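You operate a simulated robot arm through the tools that you are given. There is no shell and no other tool.

You run a simulated robot arm. Do the job below in one go: nothing can be reset, and whatever is moved stays where it is left.

TASK
Switch the tall case off, unplug the orange cable, slide the case's two latches back.
Fine: so that the lid can go on; lay both plugs between mixer and keyboard.

It is judged by the outcome, as a careful person would: the job done as asked, and still so three seconds after it is handed in. It fails if anything else is knocked over, pushed out of place, dropped, spilled or broken. Lids that push on must go on centred and level and be pressed home; caps that screw on are set level and turned clockwise until they are tight.

THE ROBOT
A 7-joint arm with a two-finger parallel gripper, fixed in place. Base frame: the origin is at the foot of the arm, x ahead of it, y to its left, z up; the work surface is at about z = 824. Readings come in mm, degrees, newtons and seconds.
Its first joint turns from -132.0 to 132.0 degrees. Payload 3.91 kg.
Tool frame: the origin (TCP) lies between the finger pads and is the grasp point; the fingertips stand 30 mm ahead of it; z points along the fingers, y is the line along which they close. Largest opening 110 mm; finger width 20, thickness 10; the body of the gripper, 48 by 112 mm, starts 55 mm behind the TCP.
Orientation is that of the tool frame in the base frame, as [roll, pitch, yaw] about the fixed x, y, z axes, in that order (R = Rz(yaw) Ry(pitch) Rx(roll)). With the fingers straight down and closing along the base's y, the tool's x points along the base's -x, its y along +y and its z along -z.

THE INTERFACE
- The arm moves only by the tool drive_tool. Its argument "targets" is a list of rows, each a list of 3 entries, a list of its own where there are three numbers: the shift along the tool's x, y, z in mm, then the turn, a rotation vector about the tool's x, y, z in degrees, then the gripper command, from -1 (shut) to 1 (fully open), values between in proportion. In form: [[[x, y, z], [ax, ay, az], gripper], ...]. A call has 1 to 20 rows; each row shifts and turns the commanded pose from where the row before left it, along the tool's axes as they then stand. Rows are played at 5 a second. More than 50 mm and 8.6 degrees between two rows, or a gripper value outside its range, and nothing of the call is played. A pose out of reach is approached as far as the arm can. The call stops where the force on the tool passes 50 N (or 10 N more than at its start, if that is more) or the arm is blocked; 0.2 s more then pass. The fingers move at their own pace (about 108 mm/s each) and stop on an object; they squeeze with about 40 N. The grip force told is the motor's: it shows also when the fingers shut on nothing. Time passes only in rows, and 0.2 s behind the last, so rows that do not move let the fingers close. It gives the time, the measured TCP pose, the force on the tool (base axes), the opening and the grip force at its end, in the units of the frame above (readings bear some noise), with the torque about the TCP (base axes, N m) and any sound that the robot's microphone picked up.
- Cameras (640 x 400 px; columns grow to the right, rows downward): "scene" is fixed at [219.5, -501, 1586.7]; the picture's right is [0.95, -0.32, 0.00], its down [-0.12, -0.36, -0.93] and it looks along [0.29, 0.88, -0.38] (base axes); focal length 310 px, centre (320, 200). "wrist" rides on the gripper at [72, 17, -103] in the tool frame; the picture's right is [-0.23, 0.97, 0.00], its down [-0.76, -0.18, -0.62] and it looks along [-0.61, -0.14, 0.78] (tool axes); focal length 222 px, centre (320, 200). There is no depth. A picture from a camera that has moved, and an enlarged one, comes with that camera's place and axes in the base frame and with its lens.
- capture(camera): a new picture of that camera. No time passes.
- inspect(camera, box): a new picture of the part [left, top, right, bottom] of that camera's present view, enlarged. No time passes.
- close_job(): hands the job in; it is judged then, once.

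Nothing tells you positions but the pictures and the camera data. Unless the task says otherwise, let go and move clear before handing in.

The tools are called after "Request:" as a command line: name --argument value ..., lists and objects as JSON in quotes. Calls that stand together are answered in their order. drive_tool: Moves the arm, as the interface text tells. Its arguments: {"type":"object","properties":{"targets":{"type":"array"}},"required":["targets"]} The other tools are called the same way: capture (camera) takes a picture; inspect (camera, box) takes an enlarged picture of a part of a camera's view; close_job () hands the job in.

At the start:

```text
time_s: 0.0
tcp_pos: [489.5, 271.2, 1452.4]
tcp_rot: [-179.9, 0.0, -179.9]
force: [-0.9, 0.1, -0.1]
wrist_torque: [-0.02, 0.02, -0.01]
gripper_width: 110.1
gripper_force: 0.1
```

scene: 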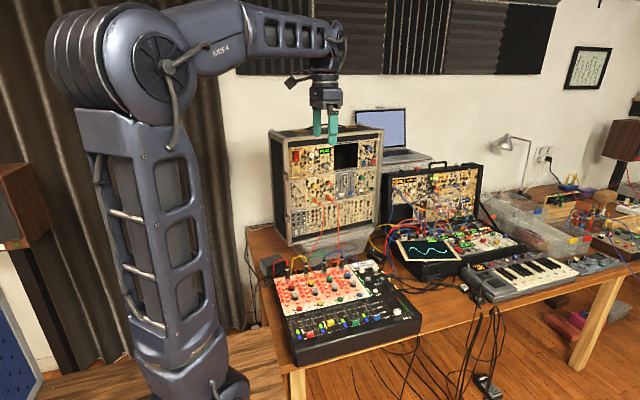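
wrist: 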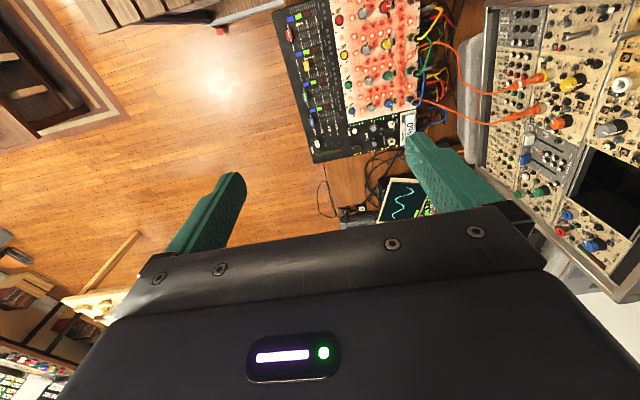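

I see a tall modular-synth case at the back of the table, a mixer in front of it, and a keyboard to the right. I'll take enlarged views first to find the switch, the orange cable(s) and the latches.

Request:
inspect --camera "scene" --box '[255, 115, 395, 255]'

Request:
inspect --camera "scene" --box '[360, 210, 560, 335]'

Request:
inspect --camera "wrist" --box '[400, 0, 640, 150]'

Request:
inspect --camera "wrist" --box '[460, 120, 640, 300]'

```text
2.86 times, centred on (325, 185) of scene
camera zoom: at [219.5, -501.0, 1586.7], right [0.95, -0.32, 0.0], down [-0.12, -0.36, -0.93], along [0.29, 0.88, -0.38], focal length 886 px, centre (306, 243)
```

zoom: 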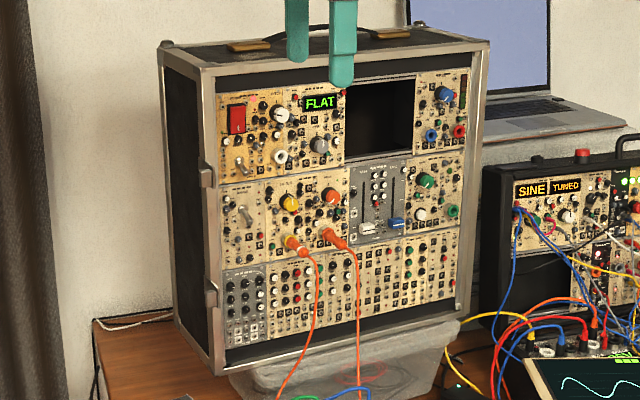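

```text
3.20 times, centred on (460, 272) of scene
camera zoom: at [219.5, -501.0, 1586.7], right [0.95, -0.32, 0.0], down [-0.12, -0.36, -0.93], along [0.29, 0.88, -0.38], focal length 992 px, centre (-128, -32)
```

zoom: 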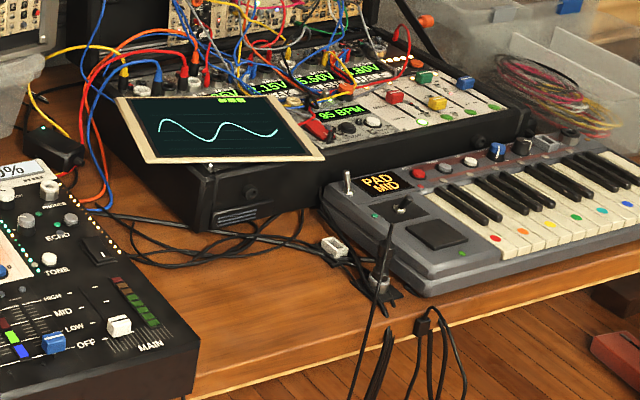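

```text
2.67 times, centred on (520, 75) of wrist
camera zoom: at [416.6, 287.2, 1555.1], right [0.23, 0.97, 0.0], down [0.76, -0.18, 0.62], along [0.61, -0.14, -0.78], focal length 592 px, centre (-213, 533)
```

zoom: 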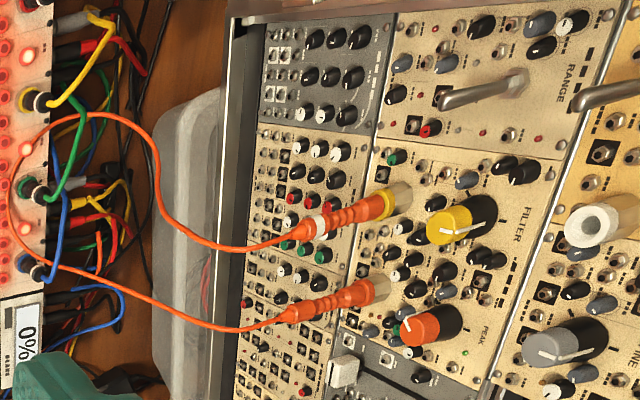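

```text
2.22 times, centred on (550, 210) of wrist
camera zoom: at [416.6, 287.2, 1555.1], right [0.23, 0.97, 0.0], down [0.76, -0.18, 0.62], along [0.61, -0.14, -0.78], focal length 494 px, centre (-191, 178)
```

zoom: 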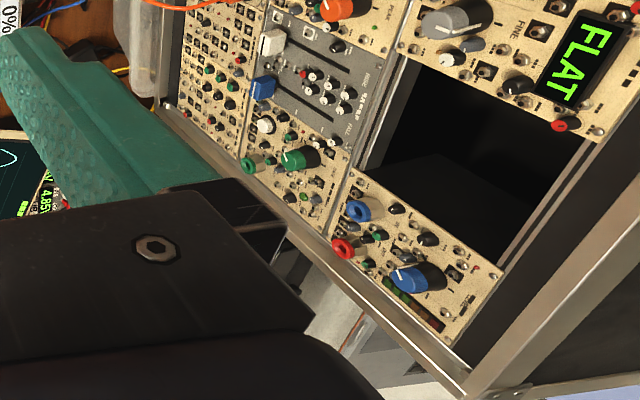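

The tall case carries a red rocker switch top-left, an orange patch cable with both ends in the filter module, and small metal pieces on its left edge. I'll turn the tool in free air to point at the case so I can look closer.

Request:
drive_tool --targets '[[[0, 0, 0], [-4.619, 4.619, 4.619], 1], [[0, 0, 0], [-4.619, 4.619, 4.619], 1], [[0, 0, 0], [-4.619, 4.619, 4.619], 1], [[0, 0, 0], [-4.619, 4.619, 4.619], 1], [[0, 0, 0], [-4.619, 4.619, 4.619], 1], [[0, 0, 0], [-4.619, 4.619, 4.619], 1], [[0, 0, 0], [-4.619, 4.619, 4.619], 1], [[0, 0, 0], [-4.619, 4.619, 4.619], 1]]'

Request:
capture --camera "wrist"

Request:
capture --camera "scene"

```text
time_s: 1.8
tcp_pos: [489.5, 271.4, 1453.4]
tcp_rot: [152.0, -45.0, 152.0]
force: [0.3, 0.2, -0.1]
wrist_torque: [-0.03, 0.01, 0.0]
gripper_width: 109.9
gripper_force: 0.0
```

```text
taken
camera wrist: at [490.0, 232.1, 1573.1], right [0.83, 0.53, 0.16], down [0.56, -0.8, -0.21], along [0.02, 0.26, -0.96], focal length 222 px, centre (320, 200)
```

wrist: 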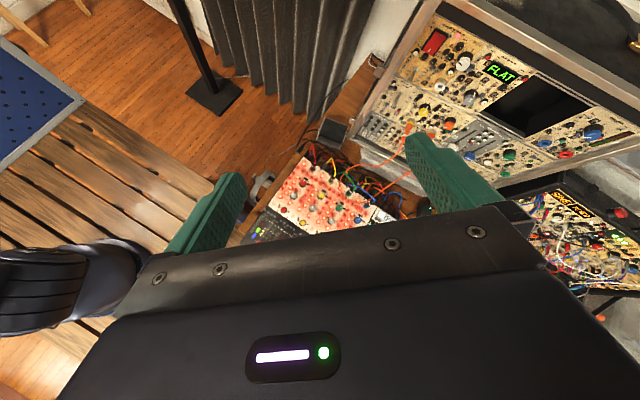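

```text
taken
```

scene: 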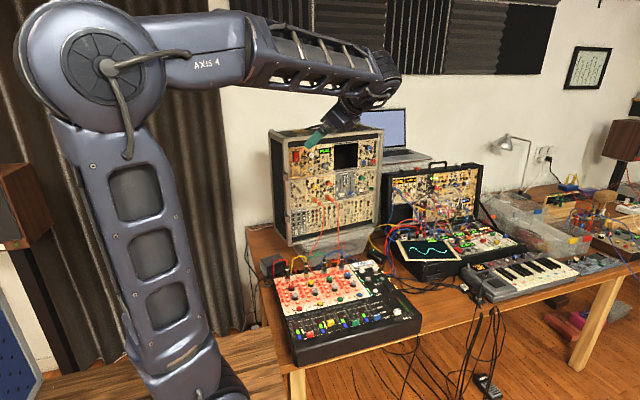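

Request:
drive_tool --targets '[[[0, 0, 0], [-4.619, 4.619, 4.619], 1], [[0, 0, 0], [-4.619, 4.619, 4.619], 1], [[0, 0, 0], [-4.619, 4.619, 4.619], 1], [[0, 0, 0], [-4.619, 4.619, 4.619], 1], [[0, 0, 0], [-4.619, 4.619, 4.619], 1], [[0, 0, 0], [-4.619, 4.619, 4.619], 1], [[0, 0, 0], [-4.619, 4.619, 4.619], 1]]'

Request:
capture --camera "wrist"

Request:
capture --camera "scene"

```text
time_s: 3.4
tcp_pos: [489.7, 272.0, 1452.7]
tcp_rot: [-49.4, -89.9, -40.5]
force: [-0.2, 0.1, 0.4]
wrist_torque: [0.03, -0.01, -0.02]
gripper_width: 110.2
gripper_force: 0.1
```

```text
taken
camera wrist: at [506.2, 167.1, 1524.0], right [0.97, 0.0, -0.23], down [-0.18, -0.62, -0.76], along [-0.14, 0.78, -0.61], focal length 222 px, centre (320, 200)
```

wrist: 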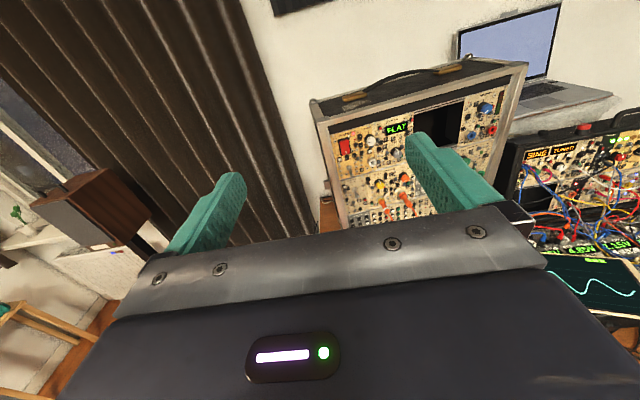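

```text
taken
```

scene: 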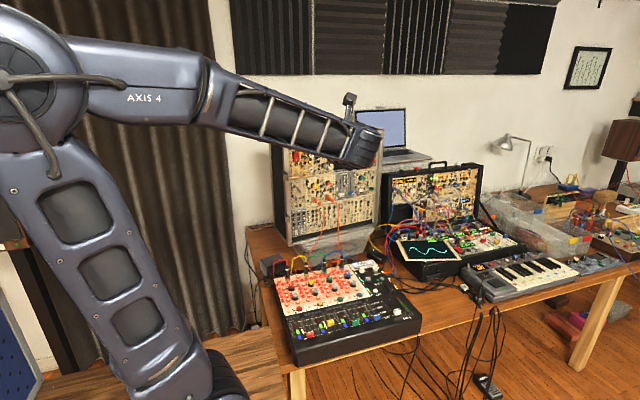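

The tool now points at the case (tool x up, y right, z toward the case). I'll move closer to the upper-left area of the case to see the switch, latches and plugs.

Request:
drive_tool --targets '[[[-20, 5, 45], [0, 0, 0], 0], [[-20, 5, 45], [0, 0, 0], 0], [[-20, 5, 45], [0, 0, 0], 0], [[-20, 5, 45], [0, 0, 0], 0], [[-20, 5, 40], [0, 0, 0], 0]]'

Request:
capture --camera "wrist"

Request:
inspect --camera "wrist" --box '[240, 40, 400, 140]'

Request:
inspect --camera "wrist" --box '[240, 100, 440, 225]'

```text
time_s: 4.6
tcp_pos: [512.9, 490.7, 1351.6]
tcp_rot: [15.1, -89.9, -105.1]
force: [-0.2, -1.1, 0.3]
wrist_torque: [-0.06, -0.03, -0.02]
gripper_width: 54.9
gripper_force: 0.0
```

```text
taken
camera wrist: at [528.4, 386.7, 1424.0], right [0.97, 0.0, -0.23], down [-0.18, -0.62, -0.76], along [-0.14, 0.78, -0.61], focal length 222 px, centre (320, 200)
```

wrist: 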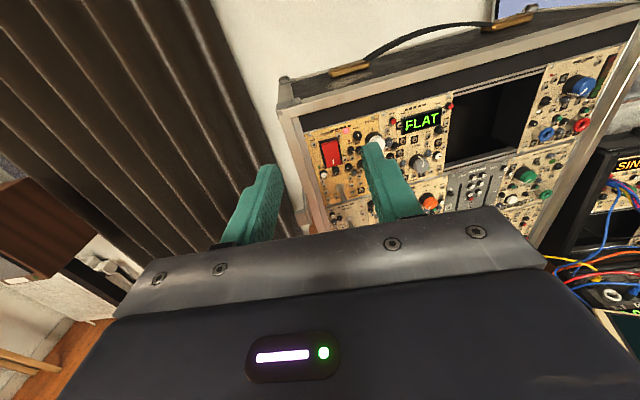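

```text
4.00 times, centred on (320, 90) of wrist
camera zoom: at [528.4, 386.7, 1424.0], right [0.97, 0.0, -0.23], down [-0.18, -0.62, -0.76], along [-0.14, 0.78, -0.61], focal length 888 px, centre (320, 640)
```

zoom: 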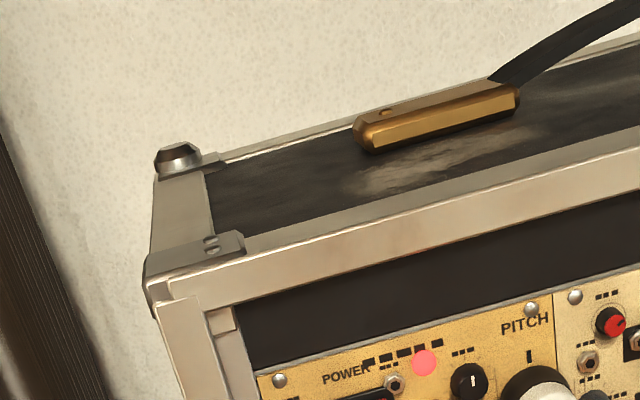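

```text
3.20 times, centred on (340, 162) of wrist
camera zoom: at [528.4, 386.7, 1424.0], right [0.97, 0.0, -0.23], down [-0.18, -0.62, -0.76], along [-0.14, 0.78, -0.61], focal length 711 px, centre (256, 320)
```

zoom: 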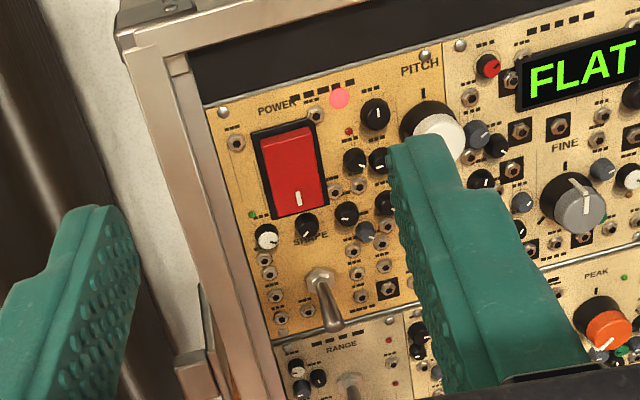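

Request:
inspect --camera "wrist" --box '[305, 120, 369, 160]'

Request:
inspect --camera "scene" --box '[262, 120, 342, 170]'

Request:
inspect --camera "scene" --box '[262, 165, 342, 255]'

Request:
capture --camera "scene"

```text
10.00 times, centred on (337, 140) of wrist
camera zoom: at [528.4, 386.7, 1424.0], right [0.97, 0.0, -0.23], down [-0.18, -0.62, -0.76], along [-0.14, 0.78, -0.61], focal length 2221 px, centre (150, 800)
```

zoom: 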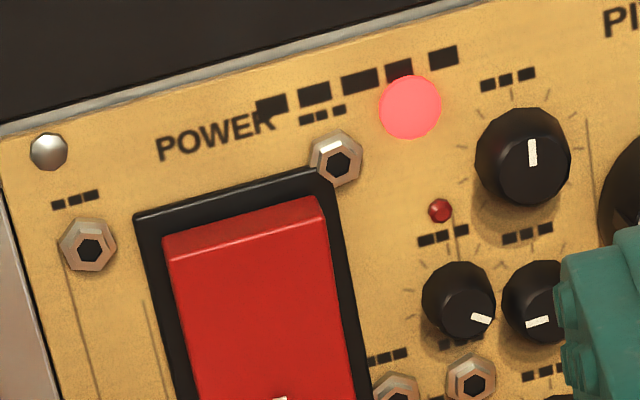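

```text
8.00 times, centred on (302, 145) of scene
camera zoom: at [219.5, -501.0, 1586.7], right [0.95, -0.32, 0.0], down [-0.12, -0.36, -0.93], along [0.29, 0.88, -0.38], focal length 2481 px, centre (464, 640)
```

zoom: 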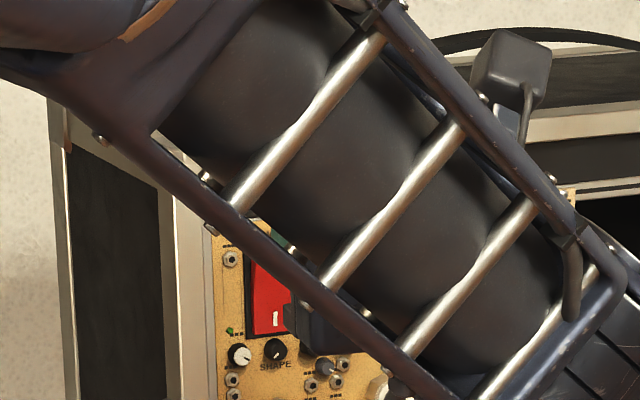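

```text
4.44 times, centred on (302, 210) of scene
camera zoom: at [219.5, -501.0, 1586.7], right [0.95, -0.32, 0.0], down [-0.12, -0.36, -0.93], along [0.29, 0.88, -0.38], focal length 1378 px, centre (400, 156)
```

zoom: 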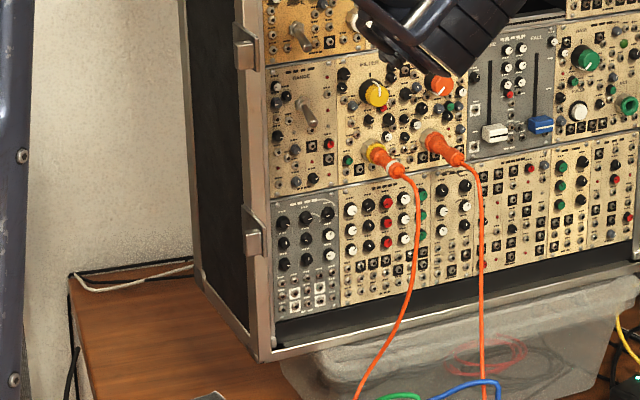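

```text
taken
```

scene: 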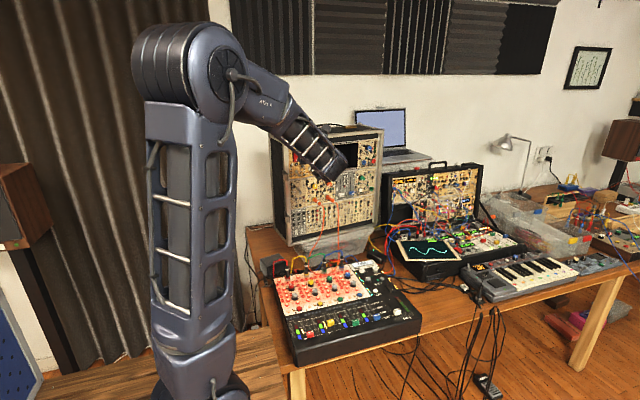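

The case is nearer than a table-level guess: the switch is around (508, 685, 1274), with the latches on the left edge near (457, 674) at z ≈ 1205 and 1018. I'll move to the left of the case to look at the latches up close.

Request:
drive_tool --targets '[[[-20, -30, -10], [0, 0, 0], 0], [[-20, -35, -10], [0, 0, 0], 0], [[-20, -35, -5], [0, 0, 0], 0], [[-20, -30, -5], [0, 0, 0], 0], [[-10, 0, 0], [-8, 0, 0], 0], [[-10, 0, 0], [-8, 0, 0], 0], [[0, 0, 0], [-8, 0, 0], 0]]'

Request:
capture --camera "wrist"

Request:
capture --camera "scene"

```text
time_s: 6.2
tcp_pos: [382.4, 461.5, 1251.8]
tcp_rot: [-94.0, -90.0, -12.1]
force: [-0.2, -0.1, 0.5]
wrist_torque: [-0.03, 0.04, 0.01]
gripper_width: 55.2
gripper_force: 0.1
out of reach, approached as far as the arm can: row 7
```

```text
taken
camera wrist: at [370.3, 355.9, 1323.9], right [0.94, -0.27, -0.23], down [-0.34, -0.55, -0.76], along [0.08, 0.79, -0.61], focal length 222 px, centre (320, 200)
```

wrist: 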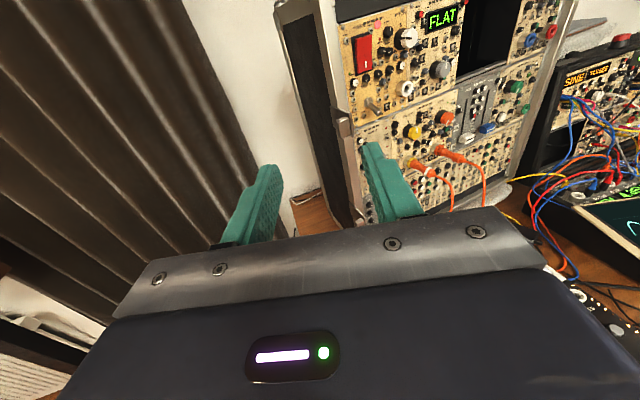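

```text
taken
```

scene: 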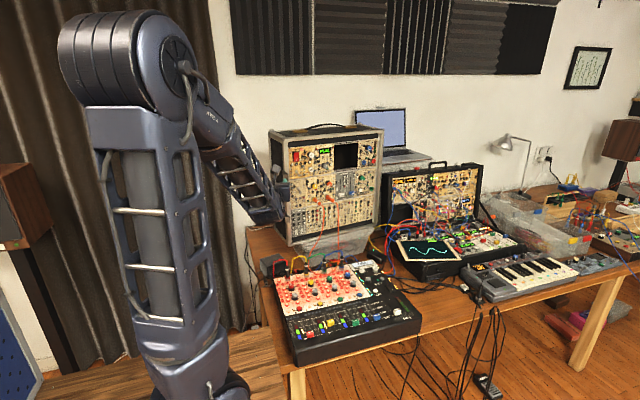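

Request:
inspect --camera "wrist" --box '[290, 80, 390, 230]'

Request:
inspect --camera "wrist" --box '[325, 100, 373, 130]'

Request:
inspect --camera "wrist" --box '[340, 25, 404, 65]'

Request:
inspect --camera "wrist" --box '[390, 120, 518, 200]'

Request:
inspect --camera "scene" --box '[265, 160, 325, 260]'

```text
2.67 times, centred on (340, 155) of wrist
camera zoom: at [370.3, 355.9, 1323.9], right [0.94, -0.27, -0.23], down [-0.34, -0.55, -0.76], along [0.08, 0.79, -0.61], focal length 592 px, centre (267, 320)
```

zoom: 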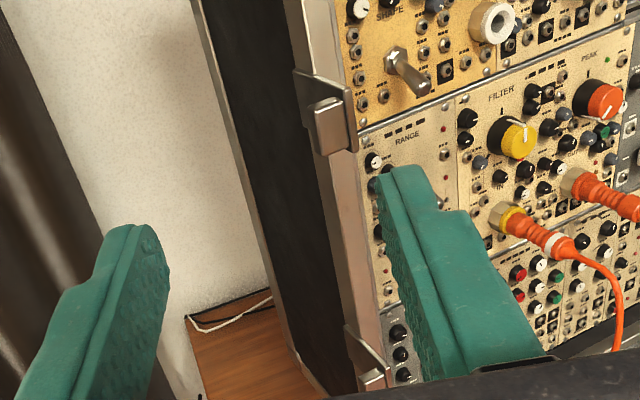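

```text
13.33 times, centred on (349, 115) of wrist
camera zoom: at [370.3, 355.9, 1323.9], right [0.94, -0.27, -0.23], down [-0.34, -0.55, -0.76], along [0.08, 0.79, -0.61], focal length 2962 px, centre (-67, 1333)
```

zoom: 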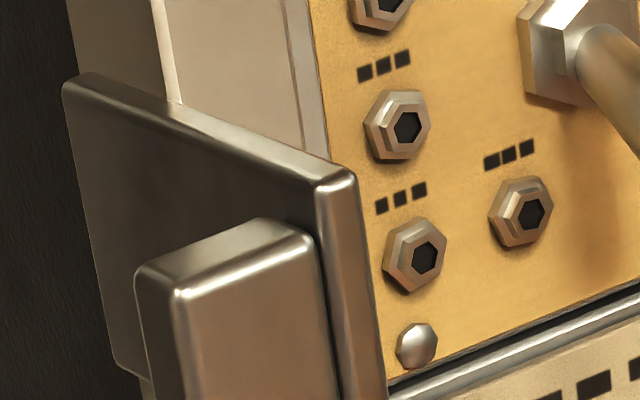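

```text
10.00 times, centred on (372, 45) of wrist
camera zoom: at [370.3, 355.9, 1323.9], right [0.94, -0.27, -0.23], down [-0.34, -0.55, -0.76], along [0.08, 0.79, -0.61], focal length 2221 px, centre (-200, 1750)
```

zoom: 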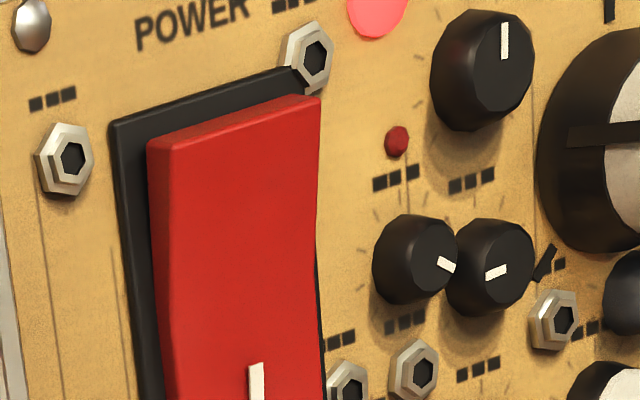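

```text
5.00 times, centred on (454, 160) of wrist
camera zoom: at [370.3, 355.9, 1323.9], right [0.94, -0.27, -0.23], down [-0.34, -0.55, -0.76], along [0.08, 0.79, -0.61], focal length 1111 px, centre (-350, 400)
```

zoom: 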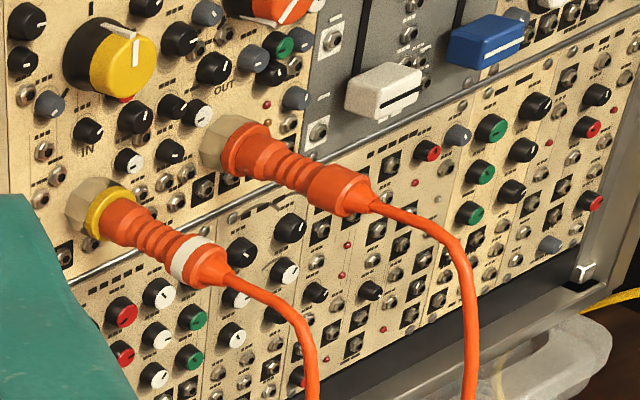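

```text
4.00 times, centred on (295, 210) of scene
camera zoom: at [219.5, -501.0, 1586.7], right [0.95, -0.32, 0.0], down [-0.12, -0.36, -0.93], along [0.29, 0.88, -0.38], focal length 1241 px, centre (420, 160)
```

zoom: 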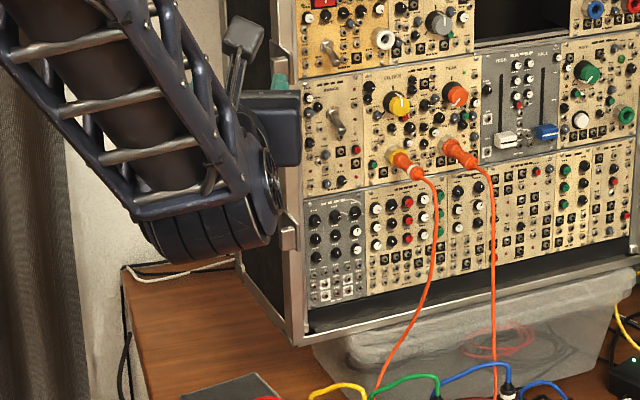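

The rocker's top end stands out and the "I" end is pressed in, so it is ON; I must press the top half near (513, 674, 1287). The latches are plates with thumb blocks on the left side, sticking out in front of the face. I'll square the tool to the case face (about +10° yaw) first.

Request:
drive_tool --targets '[[[0, 15, 0], [8, 0, 0], -1], [[0, 15, 0], [8, 0, 0], -1], [[0, 15, 0], [8, 0, 0], -1], [[0, 15, 0], [0, 0, 0], -1]]'

```text
time_s: 7.2
tcp_pos: [443.7, 458.8, 1252.8]
tcp_rot: [110.8, -90.0, 167.3]
force: [-0.1, -0.4, 0.8]
wrist_torque: [-0.02, -0.03, 0.01]
gripper_width: 0.2
gripper_force: 37.5
```

Request:
drive_tool --targets '[[[8.5, 26, 30], [1.8, 0, 0], -1], [[8.5, 26, 30], [0, 0, 0], -1], [[8.5, 26, 30], [0, 0, 0], -1], [[8.5, 26, 27], [0, 0, 0], -1], [[0, 0, 0], [0, 0, 0], -1]]'

Request:
capture --camera "wrist"

Request:
inspect --camera "wrist" --box '[240, 80, 400, 180]'

Request:
inspect --camera "scene" --box '[262, 110, 390, 190]'

```text
time_s: 8.4
tcp_pos: [527.7, 591.0, 1288.6]
tcp_rot: [-33.1, -89.9, -47.1]
force: [-0.2, 0.5, 0.8]
wrist_torque: [-0.02, 0.01, 0.0]
gripper_width: 0.0
gripper_force: 37.6
```

```text
taken
camera wrist: at [561.1, 491.5, 1360.4], right [0.96, 0.17, -0.23], down [-0.07, -0.64, -0.76], along [-0.27, 0.75, -0.61], focal length 222 px, centre (320, 200)
```

wrist: 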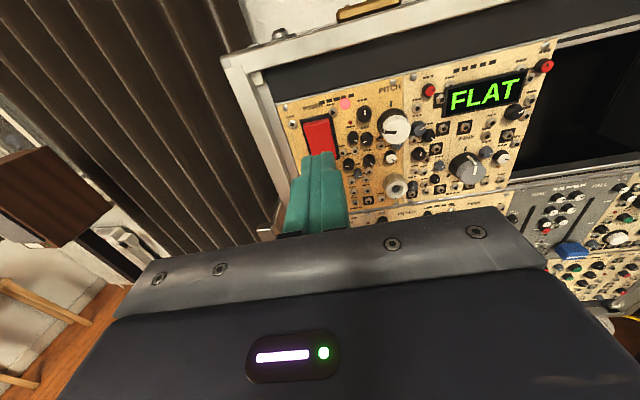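

```text
4.00 times, centred on (320, 130) of wrist
camera zoom: at [561.1, 491.5, 1360.4], right [0.96, 0.17, -0.23], down [-0.07, -0.64, -0.76], along [-0.27, 0.75, -0.61], focal length 888 px, centre (320, 480)
```

zoom: 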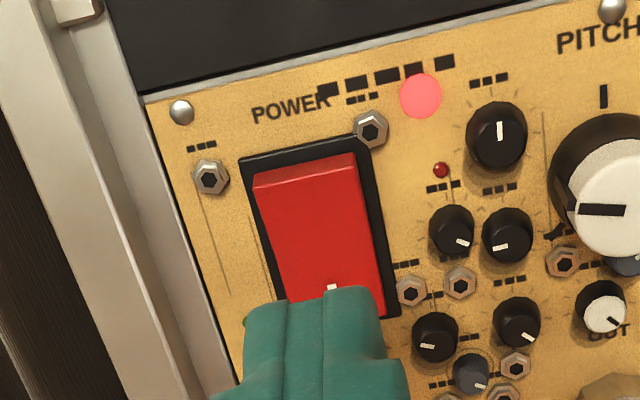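

```text
5.00 times, centred on (326, 150) of scene
camera zoom: at [219.5, -501.0, 1586.7], right [0.95, -0.32, 0.0], down [-0.12, -0.36, -0.93], along [0.29, 0.88, -0.38], focal length 1551 px, centre (290, 450)
```

zoom: 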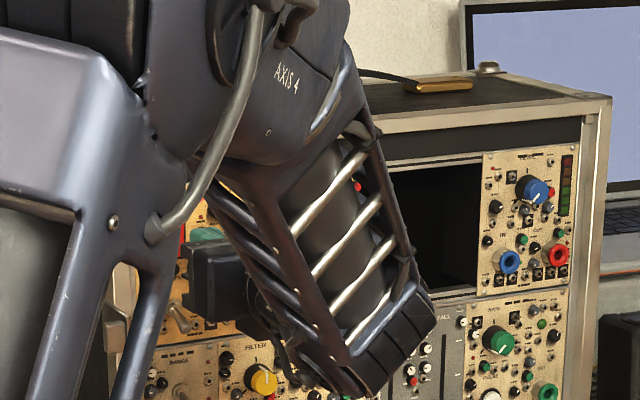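

The tool is square to the face and lined up with the rocker's upper half. I'll approach and press in small steps, watching force and sound.

Request:
drive_tool --targets '[[[-1.5, -1.5, 20], [0, 0, 0], -1], [[-1, 0, 20], [0, 0, 0], -1], [[0, 0, 8], [0, 0, 0], -1], [[0, 0, 3], [0, 0, 0], -1], [[0, 0, 0], [0, 0, 0], -1]]'

Request:
inspect --camera "wrist" --box '[240, 80, 400, 180]'

```text
time_s: 9.6
tcp_pos: [517.3, 639.1, 1284.5]
tcp_rot: [-47.4, -90.0, -32.9]
force: [0.7, -1.0, 1.4]
wrist_torque: [0.01, 0.03, 0.01]
gripper_width: 0.1
gripper_force: 37.7
heard: click
```

```text
4.00 times, centred on (320, 130) of wrist
camera zoom: at [550.9, 540.1, 1357.0], right [0.96, 0.17, -0.23], down [-0.07, -0.64, -0.76], along [-0.27, 0.75, -0.61], focal length 888 px, centre (320, 480)
```

zoom: 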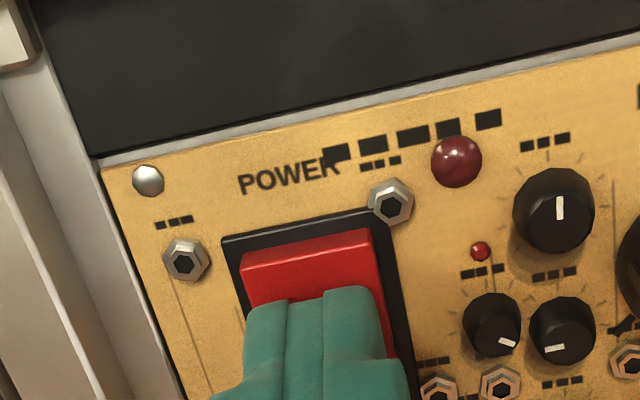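

A click was heard and the power LED went dark. I'll back off and check the rocker's position.

Request:
drive_tool --targets '[[[0, 0, -20], [0, 0, 0], -1], [[0, 0, -30], [0, 0, 0], -1], [[0, 0, -30], [0, 0, 0], -1]]'

Request:
capture --camera "wrist"

Request:
inspect --camera "wrist" --box '[250, 80, 410, 180]'

```text
time_s: 10.4
tcp_pos: [533.0, 559.7, 1284.1]
tcp_rot: [-63.7, -89.9, -16.5]
force: [0.2, 0.1, -0.2]
wrist_torque: [-0.01, 0.01, 0.02]
gripper_width: 0.0
gripper_force: 37.8
```

```text
taken
camera wrist: at [565.3, 460.6, 1355.8], right [0.96, 0.17, -0.23], down [-0.07, -0.64, -0.76], along [-0.27, 0.75, -0.61], focal length 222 px, centre (320, 200)
```

wrist: 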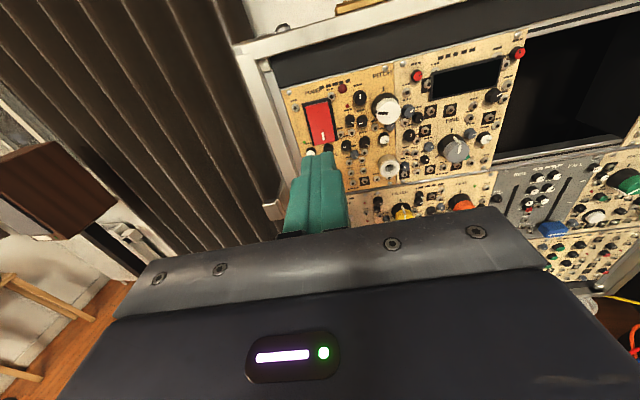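

```text
4.00 times, centred on (330, 130) of wrist
camera zoom: at [565.3, 460.6, 1355.8], right [0.96, 0.17, -0.23], down [-0.07, -0.64, -0.76], along [-0.27, 0.75, -0.61], focal length 888 px, centre (280, 480)
```

zoom: 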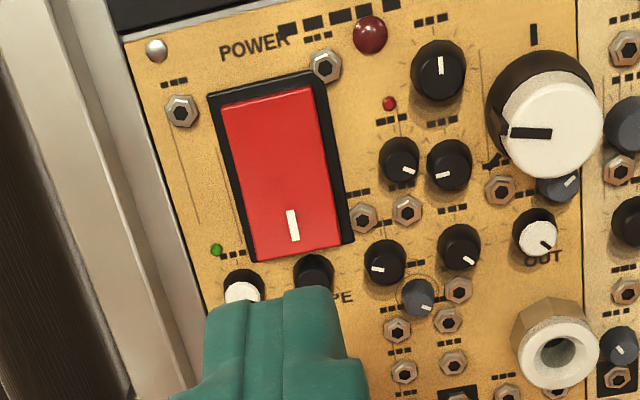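

The rocker is now off (display dark, LED out). Next, the orange cable: I'll back up and tilt down to see how its loop lies and where the plugs sit.

Request:
drive_tool --targets '[[[-5, 15, -38], [0, 0, 0], -1], [[-5, 15, -38], [0, 0, 0], -1], [[-5, 15, -38], [0, -8, 0], -1], [[0, 15, -38], [0, -8, 0], -1], [[0, 0, 0], [0, -8, 0], -1], [[0, 0, 0], [0, -8, 0], -1]]'

Request:
capture --camera "wrist"

Request:
capture --camera "scene"

```text
time_s: 11.8
tcp_pos: [615.3, 420.5, 1275.0]
tcp_rot: [-179.9, -57.9, 99.6]
force: [0.3, -0.2, 0.0]
wrist_torque: [0.02, 0.02, 0.01]
gripper_width: 0.0
gripper_force: 37.4
```

```text
taken
camera wrist: at [640.7, 374.6, 1390.5], right [0.98, 0.05, -0.19], down [-0.02, -0.95, -0.31], along [-0.2, 0.31, -0.93], focal length 222 px, centre (320, 200)
```

wrist: 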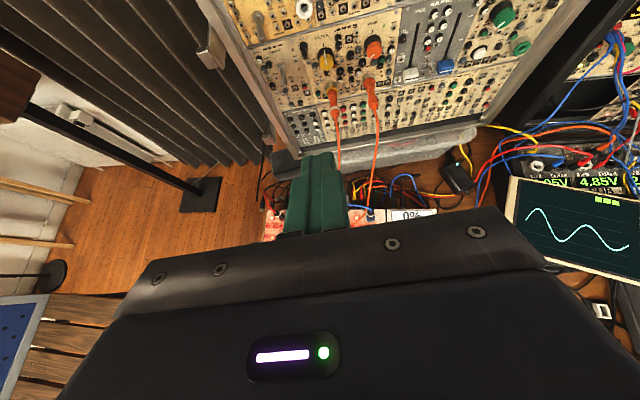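

```text
taken
```

scene: 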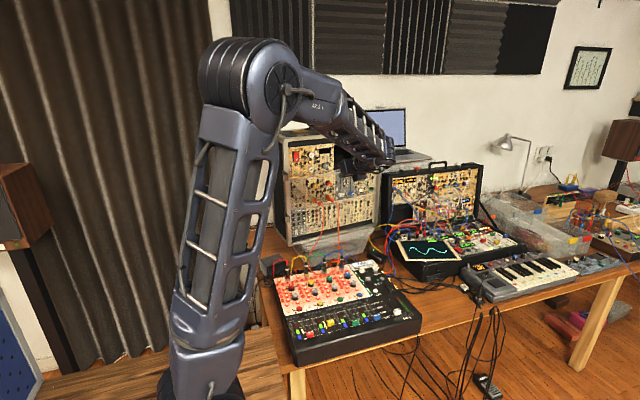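

Request:
inspect --camera "wrist" --box '[255, 50, 455, 225]'

Request:
inspect --camera "scene" --box '[255, 180, 415, 300]'

Request:
inspect --camera "scene" --box '[290, 220, 370, 280]'

```text
2.29 times, centred on (355, 138) of wrist
camera zoom: at [640.7, 374.6, 1390.5], right [0.98, 0.05, -0.19], down [-0.02, -0.95, -0.31], along [-0.2, 0.31, -0.93], focal length 508 px, centre (240, 343)
```

zoom: 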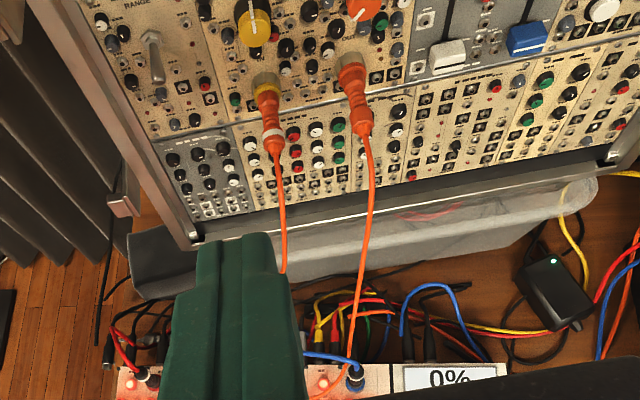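

```text
3.33 times, centred on (335, 240) of scene
camera zoom: at [219.5, -501.0, 1586.7], right [0.95, -0.32, 0.0], down [-0.12, -0.36, -0.93], along [0.29, 0.88, -0.38], focal length 1034 px, centre (270, 67)
```

zoom: 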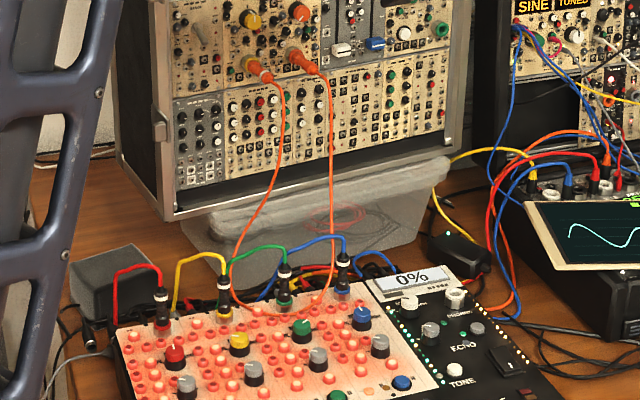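

```text
6.67 times, centred on (330, 250) of scene
camera zoom: at [219.5, -501.0, 1586.7], right [0.95, -0.32, 0.0], down [-0.12, -0.36, -0.93], along [0.29, 0.88, -0.38], focal length 2068 px, centre (253, -133)
```

zoom: 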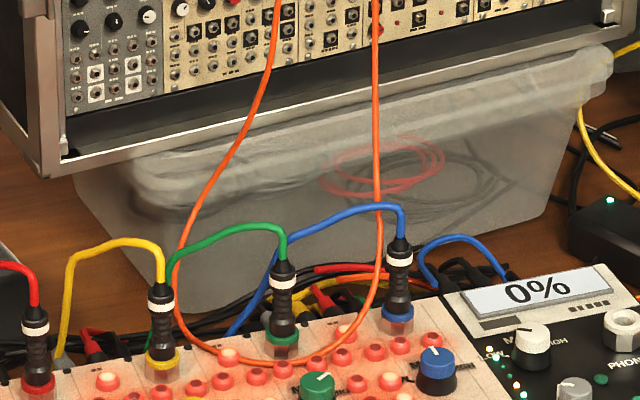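

Request:
inspect --camera "scene" --box '[308, 246, 356, 276]'

Request:
inspect --camera "wrist" --box '[325, 80, 389, 120]'

Request:
inspect --camera "wrist" --box '[330, 160, 426, 220]'

```text
13.33 times, centred on (332, 261) of scene
camera zoom: at [219.5, -501.0, 1586.7], right [0.95, -0.32, 0.0], down [-0.12, -0.36, -0.93], along [0.29, 0.88, -0.38], focal length 4135 px, centre (160, -613)
```

zoom: 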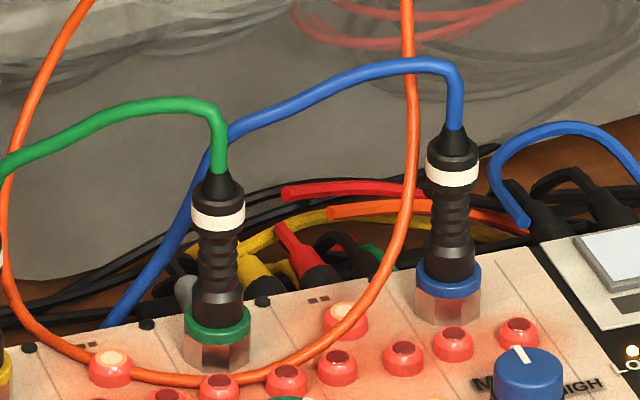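

```text
10.00 times, centred on (357, 100) of wrist
camera zoom: at [640.7, 374.6, 1390.5], right [0.98, 0.05, -0.19], down [-0.02, -0.95, -0.31], along [-0.2, 0.31, -0.93], focal length 2221 px, centre (-50, 1200)
```

zoom: 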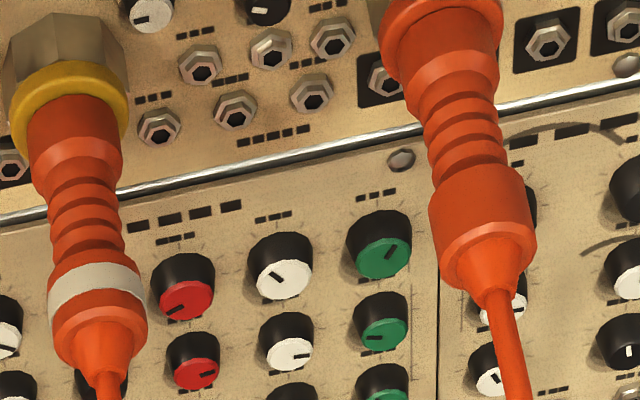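

```text
6.67 times, centred on (378, 190) of wrist
camera zoom: at [640.7, 374.6, 1390.5], right [0.98, 0.05, -0.19], down [-0.02, -0.95, -0.31], along [-0.2, 0.31, -0.93], focal length 1481 px, centre (-67, 267)
```

zoom: 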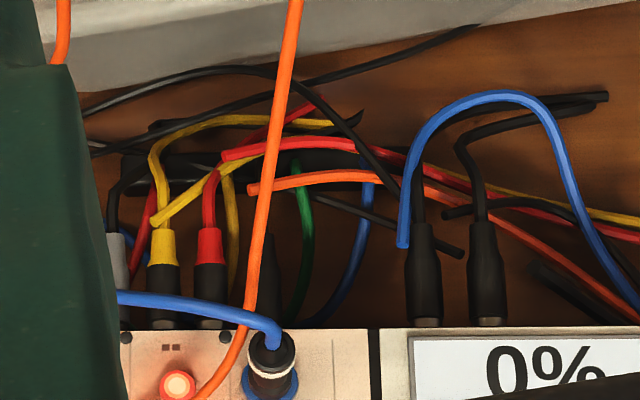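

The loop only drapes over the mixer's own cables from above, so it can be lifted free. I'll zoom in on the plugs from both cameras to triangulate them precisely.

Request:
inspect --camera "scene" --box '[304, 184, 352, 214]'

Request:
inspect --camera "wrist" --box '[317, 60, 397, 110]'

```text
13.33 times, centred on (328, 199) of scene
camera zoom: at [219.5, -501.0, 1586.7], right [0.95, -0.32, 0.0], down [-0.12, -0.36, -0.93], along [0.29, 0.88, -0.38], focal length 4135 px, centre (213, 213)
```

zoom: 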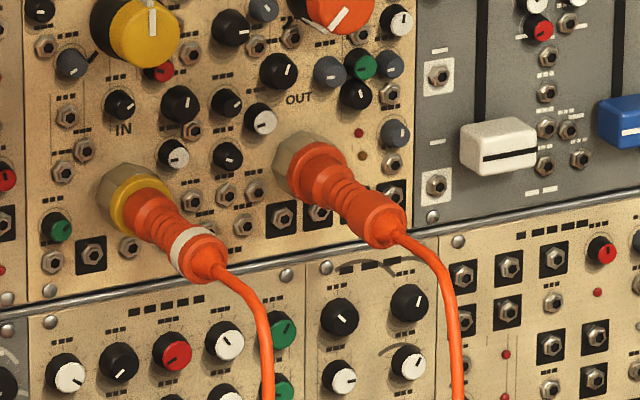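

```text
8.00 times, centred on (357, 85) of wrist
camera zoom: at [640.7, 374.6, 1390.5], right [0.98, 0.05, -0.19], down [-0.02, -0.95, -0.31], along [-0.2, 0.31, -0.93], focal length 1777 px, centre (24, 1120)
```

zoom: 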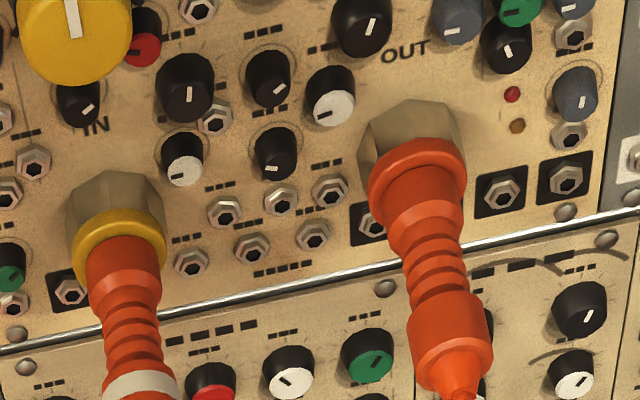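

Plug 1's grip neck is near (590, 655, 1079) and plug 2's near (655, 660, 1076), both sticking straight out. I'll tilt to 45° down with the fingers open 44 mm, so the same grip pose can later lay the plug flat on the table.

Request:
drive_tool --targets '[[[0, 0, 0], [0, -6.5, 0], -0.2], [[0, 0, 0], [0, -6.5, 0], -0.2], [[0, 0, 0], [0, 0, 0], -0.2]]'

```text
time_s: 12.6
tcp_pos: [616.9, 421.9, 1275.2]
tcp_rot: [179.9, -45.0, 99.8]
force: [0.9, 0.3, 0.0]
wrist_torque: [0.0, 0.0, -0.02]
gripper_width: 44.2
gripper_force: 0.0
```

Request:
drive_tool --targets '[[[-2.6, 2.1, 41], [0, 0, 0], -0.2], [[-2.6, 2.1, 41], [0, 0, 0], -0.2], [[-2.6, 2.1, 41], [0, 0, 0], -0.2], [[-2.6, 2.1, 41], [0, 0, 0], -0.2], [[-2.6, 2.1, 30], [0, 0, 0], -0.2], [[0, 0, 0], [0, 0, 0], -0.2]]'

Request:
capture --camera "wrist"

Request:
inspect --camera "scene" --box '[270, 160, 382, 230]'

```text
time_s: 14.0
tcp_pos: [602.0, 548.9, 1129.1]
tcp_rot: [-180.0, -45.0, 99.7]
force: [1.0, -0.5, -0.9]
wrist_torque: [-0.02, -0.02, -0.02]
gripper_width: 43.8
gripper_force: 0.0
```

```text
taken
camera wrist: at [622.8, 529.7, 1252.7], right [0.99, 0.01, -0.16], down [-0.01, -1.0, -0.1], along [-0.16, 0.1, -0.98], focal length 222 px, centre (320, 200)
```

wrist: 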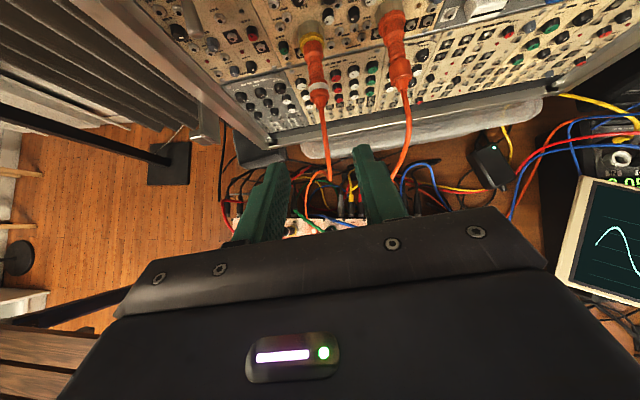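

```text
5.71 times, centred on (326, 195) of scene
camera zoom: at [219.5, -501.0, 1586.7], right [0.95, -0.32, 0.0], down [-0.12, -0.36, -0.93], along [0.29, 0.88, -0.38], focal length 1772 px, centre (286, 229)
```

zoom: 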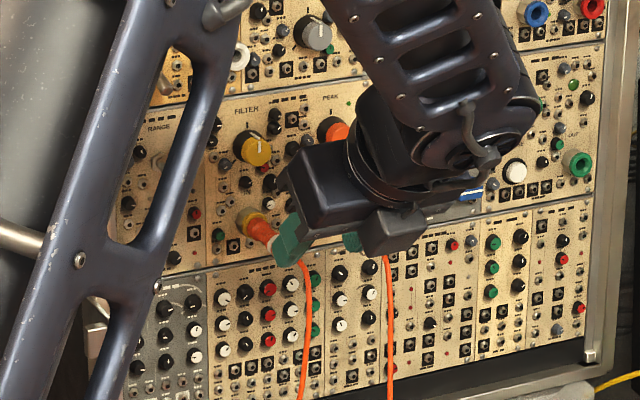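

Request:
inspect --camera "wrist" --box '[270, 20, 430, 120]'

Request:
inspect --camera "wrist" --box '[220, 90, 420, 250]'

```text
4.00 times, centred on (350, 70) of wrist
camera zoom: at [622.8, 529.7, 1252.7], right [0.99, 0.01, -0.16], down [-0.01, -1.0, -0.1], along [-0.16, 0.1, -0.98], focal length 888 px, centre (200, 720)
```

zoom: 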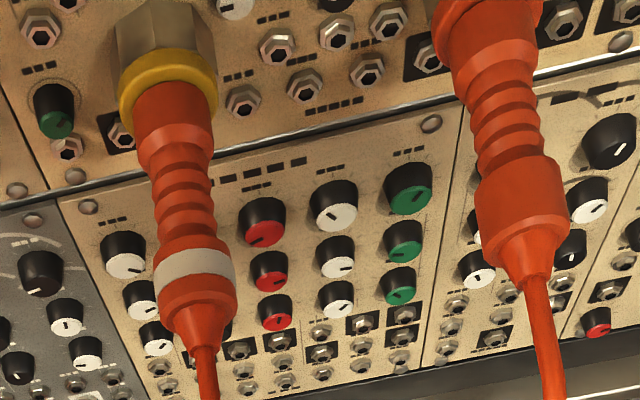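

```text
2.50 times, centred on (320, 170) of wrist
camera zoom: at [622.8, 529.7, 1252.7], right [0.99, 0.01, -0.16], down [-0.01, -1.0, -0.1], along [-0.16, 0.1, -0.98], focal length 555 px, centre (320, 275)
```

zoom: 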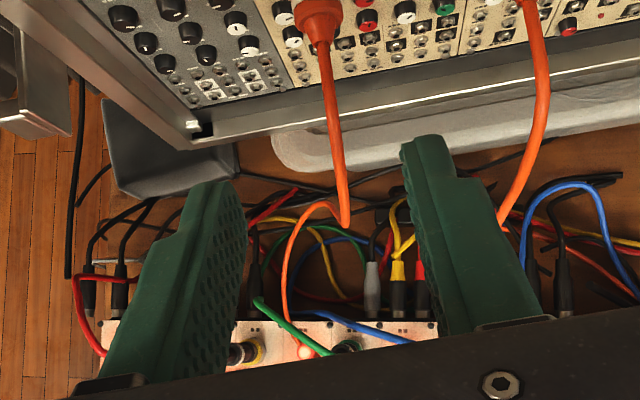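

The plug axis is about 7 mm to the right of the tool centre. I'll shift sideways, come level, then slide in along the plug axis with the fingers straddling it.

Request:
drive_tool --targets '[[[0.7, 3.5, 27.5], [0, 0, 0], -0.2], [[0.7, 3.5, 27.5], [0, 0, 0], -0.2], [[7, 0, 7], [0, 0, 0], -0.2], [[0, 0, 0], [0, 0, 0], -0.2]]'

Request:
capture --camera "wrist"

Request:
inspect --camera "wrist" --box '[240, 20, 440, 170]'

Request:
inspect --camera "scene" --box '[286, 180, 350, 220]'

```text
time_s: 15.0
tcp_pos: [601.6, 598.9, 1090.7]
tcp_rot: [-180.0, -45.1, 99.8]
force: [0.7, -0.2, 0.2]
wrist_torque: [0.03, -0.01, 0.0]
gripper_width: 44.0
gripper_force: 0.0
```

```text
taken
camera wrist: at [621.8, 580.3, 1213.7], right [0.99, 0.01, -0.16], down [-0.01, -1.0, -0.1], along [-0.16, 0.1, -0.98], focal length 222 px, centre (320, 200)
```

wrist: 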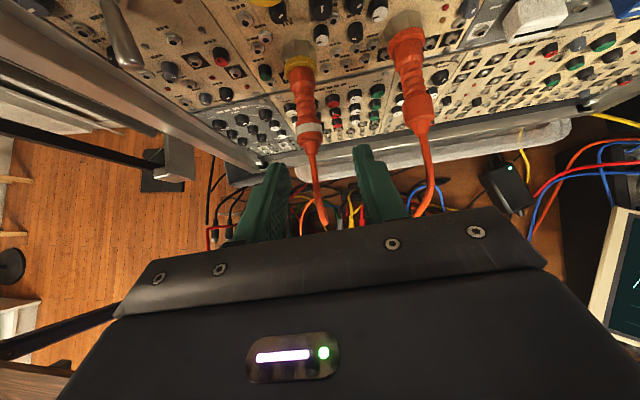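

```text
2.67 times, centred on (340, 95) of wrist
camera zoom: at [621.8, 580.3, 1213.7], right [0.99, 0.01, -0.16], down [-0.01, -1.0, -0.1], along [-0.16, 0.1, -0.98], focal length 592 px, centre (267, 480)
```

zoom: 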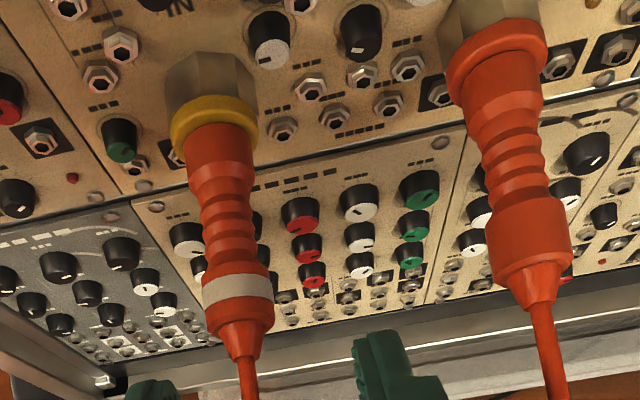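

```text
10.00 times, centred on (318, 200) of scene
camera zoom: at [219.5, -501.0, 1586.7], right [0.95, -0.32, 0.0], down [-0.12, -0.36, -0.93], along [0.29, 0.88, -0.38], focal length 3102 px, centre (340, 200)
```

zoom: 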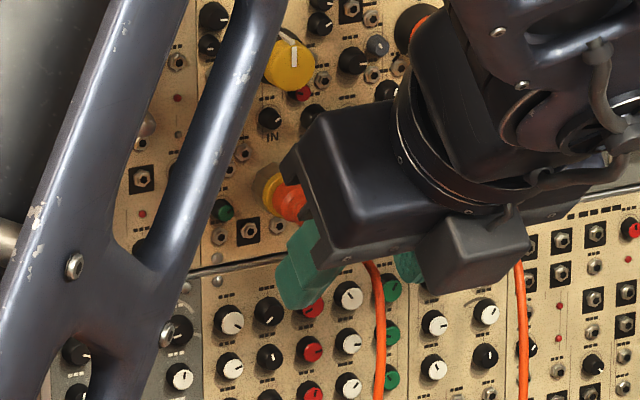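

Request:
drive_tool --targets '[[[8.5, -1, 6.5], [0, 0, 0], -0.2], [[8, 0, 7], [0, 0, 0], -0.2], [[6, 0, 5.5], [0, 0, 0], -0.2], [[6, 0, 5.5], [0, 0, 0], -0.2], [[4.5, 0, 4.5], [0, 0, 0], -0.2], [[0, 0, 0], [0, 0, 0], -0.2]]'

Request:
capture --camera "wrist"

Request:
inspect --camera "wrist" --box '[240, 60, 440, 185]'

Request:
inspect --camera "scene" --box '[286, 180, 350, 220]'

```text
time_s: 16.4
tcp_pos: [595.1, 642.7, 1093.0]
tcp_rot: [-180.0, -45.1, 99.8]
force: [0.0, 0.5, 0.4]
wrist_torque: [-0.01, 0.0, 0.0]
gripper_width: 44.0
gripper_force: 0.1
```

```text
taken
camera wrist: at [614.0, 623.5, 1216.7], right [0.99, 0.01, -0.16], down [-0.01, -1.0, -0.1], along [-0.16, 0.1, -0.98], focal length 222 px, centre (320, 200)
```

wrist: 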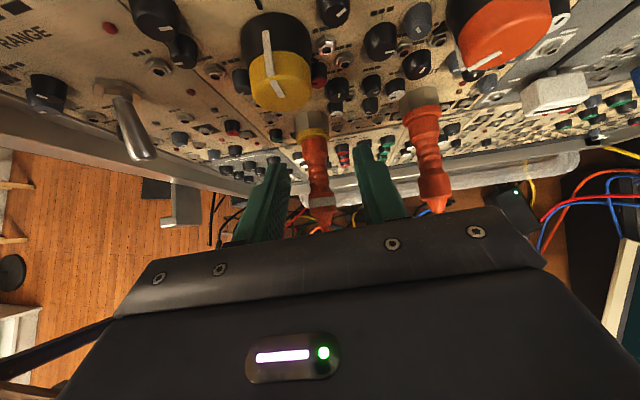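

```text
3.20 times, centred on (340, 122) of wrist
camera zoom: at [614.0, 623.5, 1216.7], right [0.99, 0.01, -0.16], down [-0.01, -1.0, -0.1], along [-0.16, 0.1, -0.98], focal length 711 px, centre (256, 448)
```

zoom: 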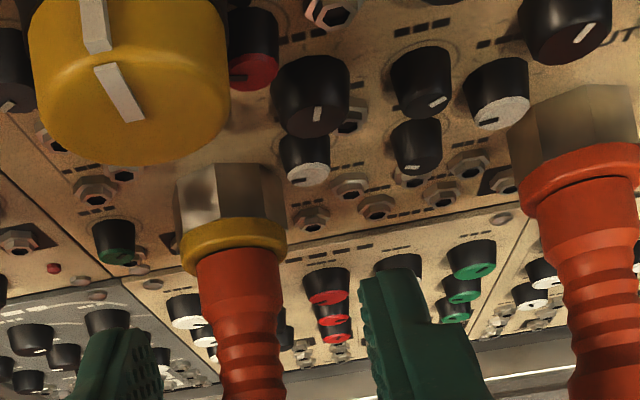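

```text
10.00 times, centred on (318, 200) of scene
camera zoom: at [219.5, -501.0, 1586.7], right [0.95, -0.32, 0.0], down [-0.12, -0.36, -0.93], along [0.29, 0.88, -0.38], focal length 3102 px, centre (340, 200)
```

zoom: 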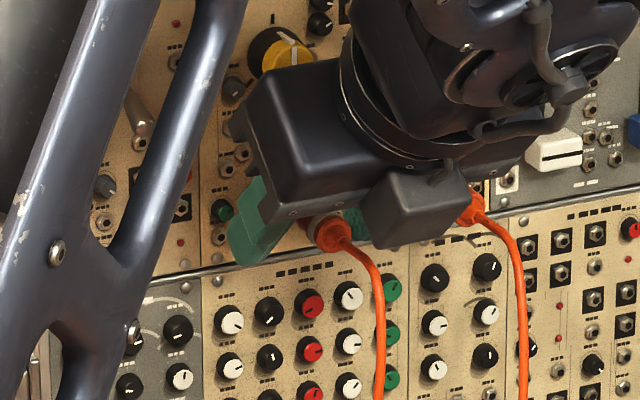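

The plug sits centred between the fingers. I'll close on it.

Request:
drive_tool --targets '[[[0, -0.7, 0], [0, 0, 0], -0.5], [[0, 0, 0], [0, 0, 0], -1], [[0, 0, 0], [0, 0, 0], -1], [[0, 0, 0], [0, 0, 0], -1]]'

Request:
inspect --camera "wrist" --box '[240, 60, 440, 185]'

```text
time_s: 17.4
tcp_pos: [594.6, 642.5, 1092.5]
tcp_rot: [180.0, -45.2, 99.8]
force: [2.0, 3.1, -0.1]
wrist_torque: [0.0, 0.02, -0.17]
gripper_width: 13.3
gripper_force: 39.6
```

```text
3.20 times, centred on (340, 122) of wrist
camera zoom: at [613.3, 623.4, 1216.3], right [0.99, 0.01, -0.16], down [-0.01, -1.0, -0.1], along [-0.16, 0.1, -0.98], focal length 711 px, centre (256, 448)
```

zoom: 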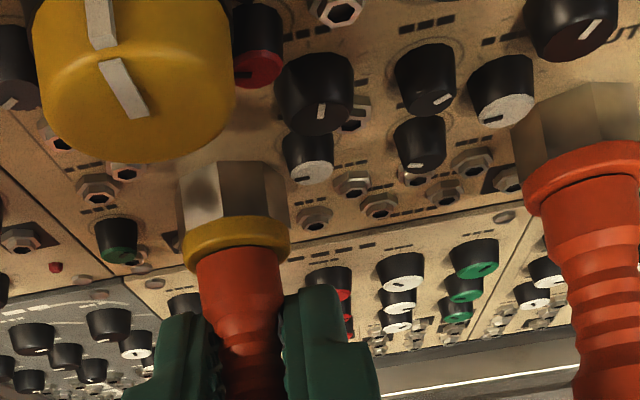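

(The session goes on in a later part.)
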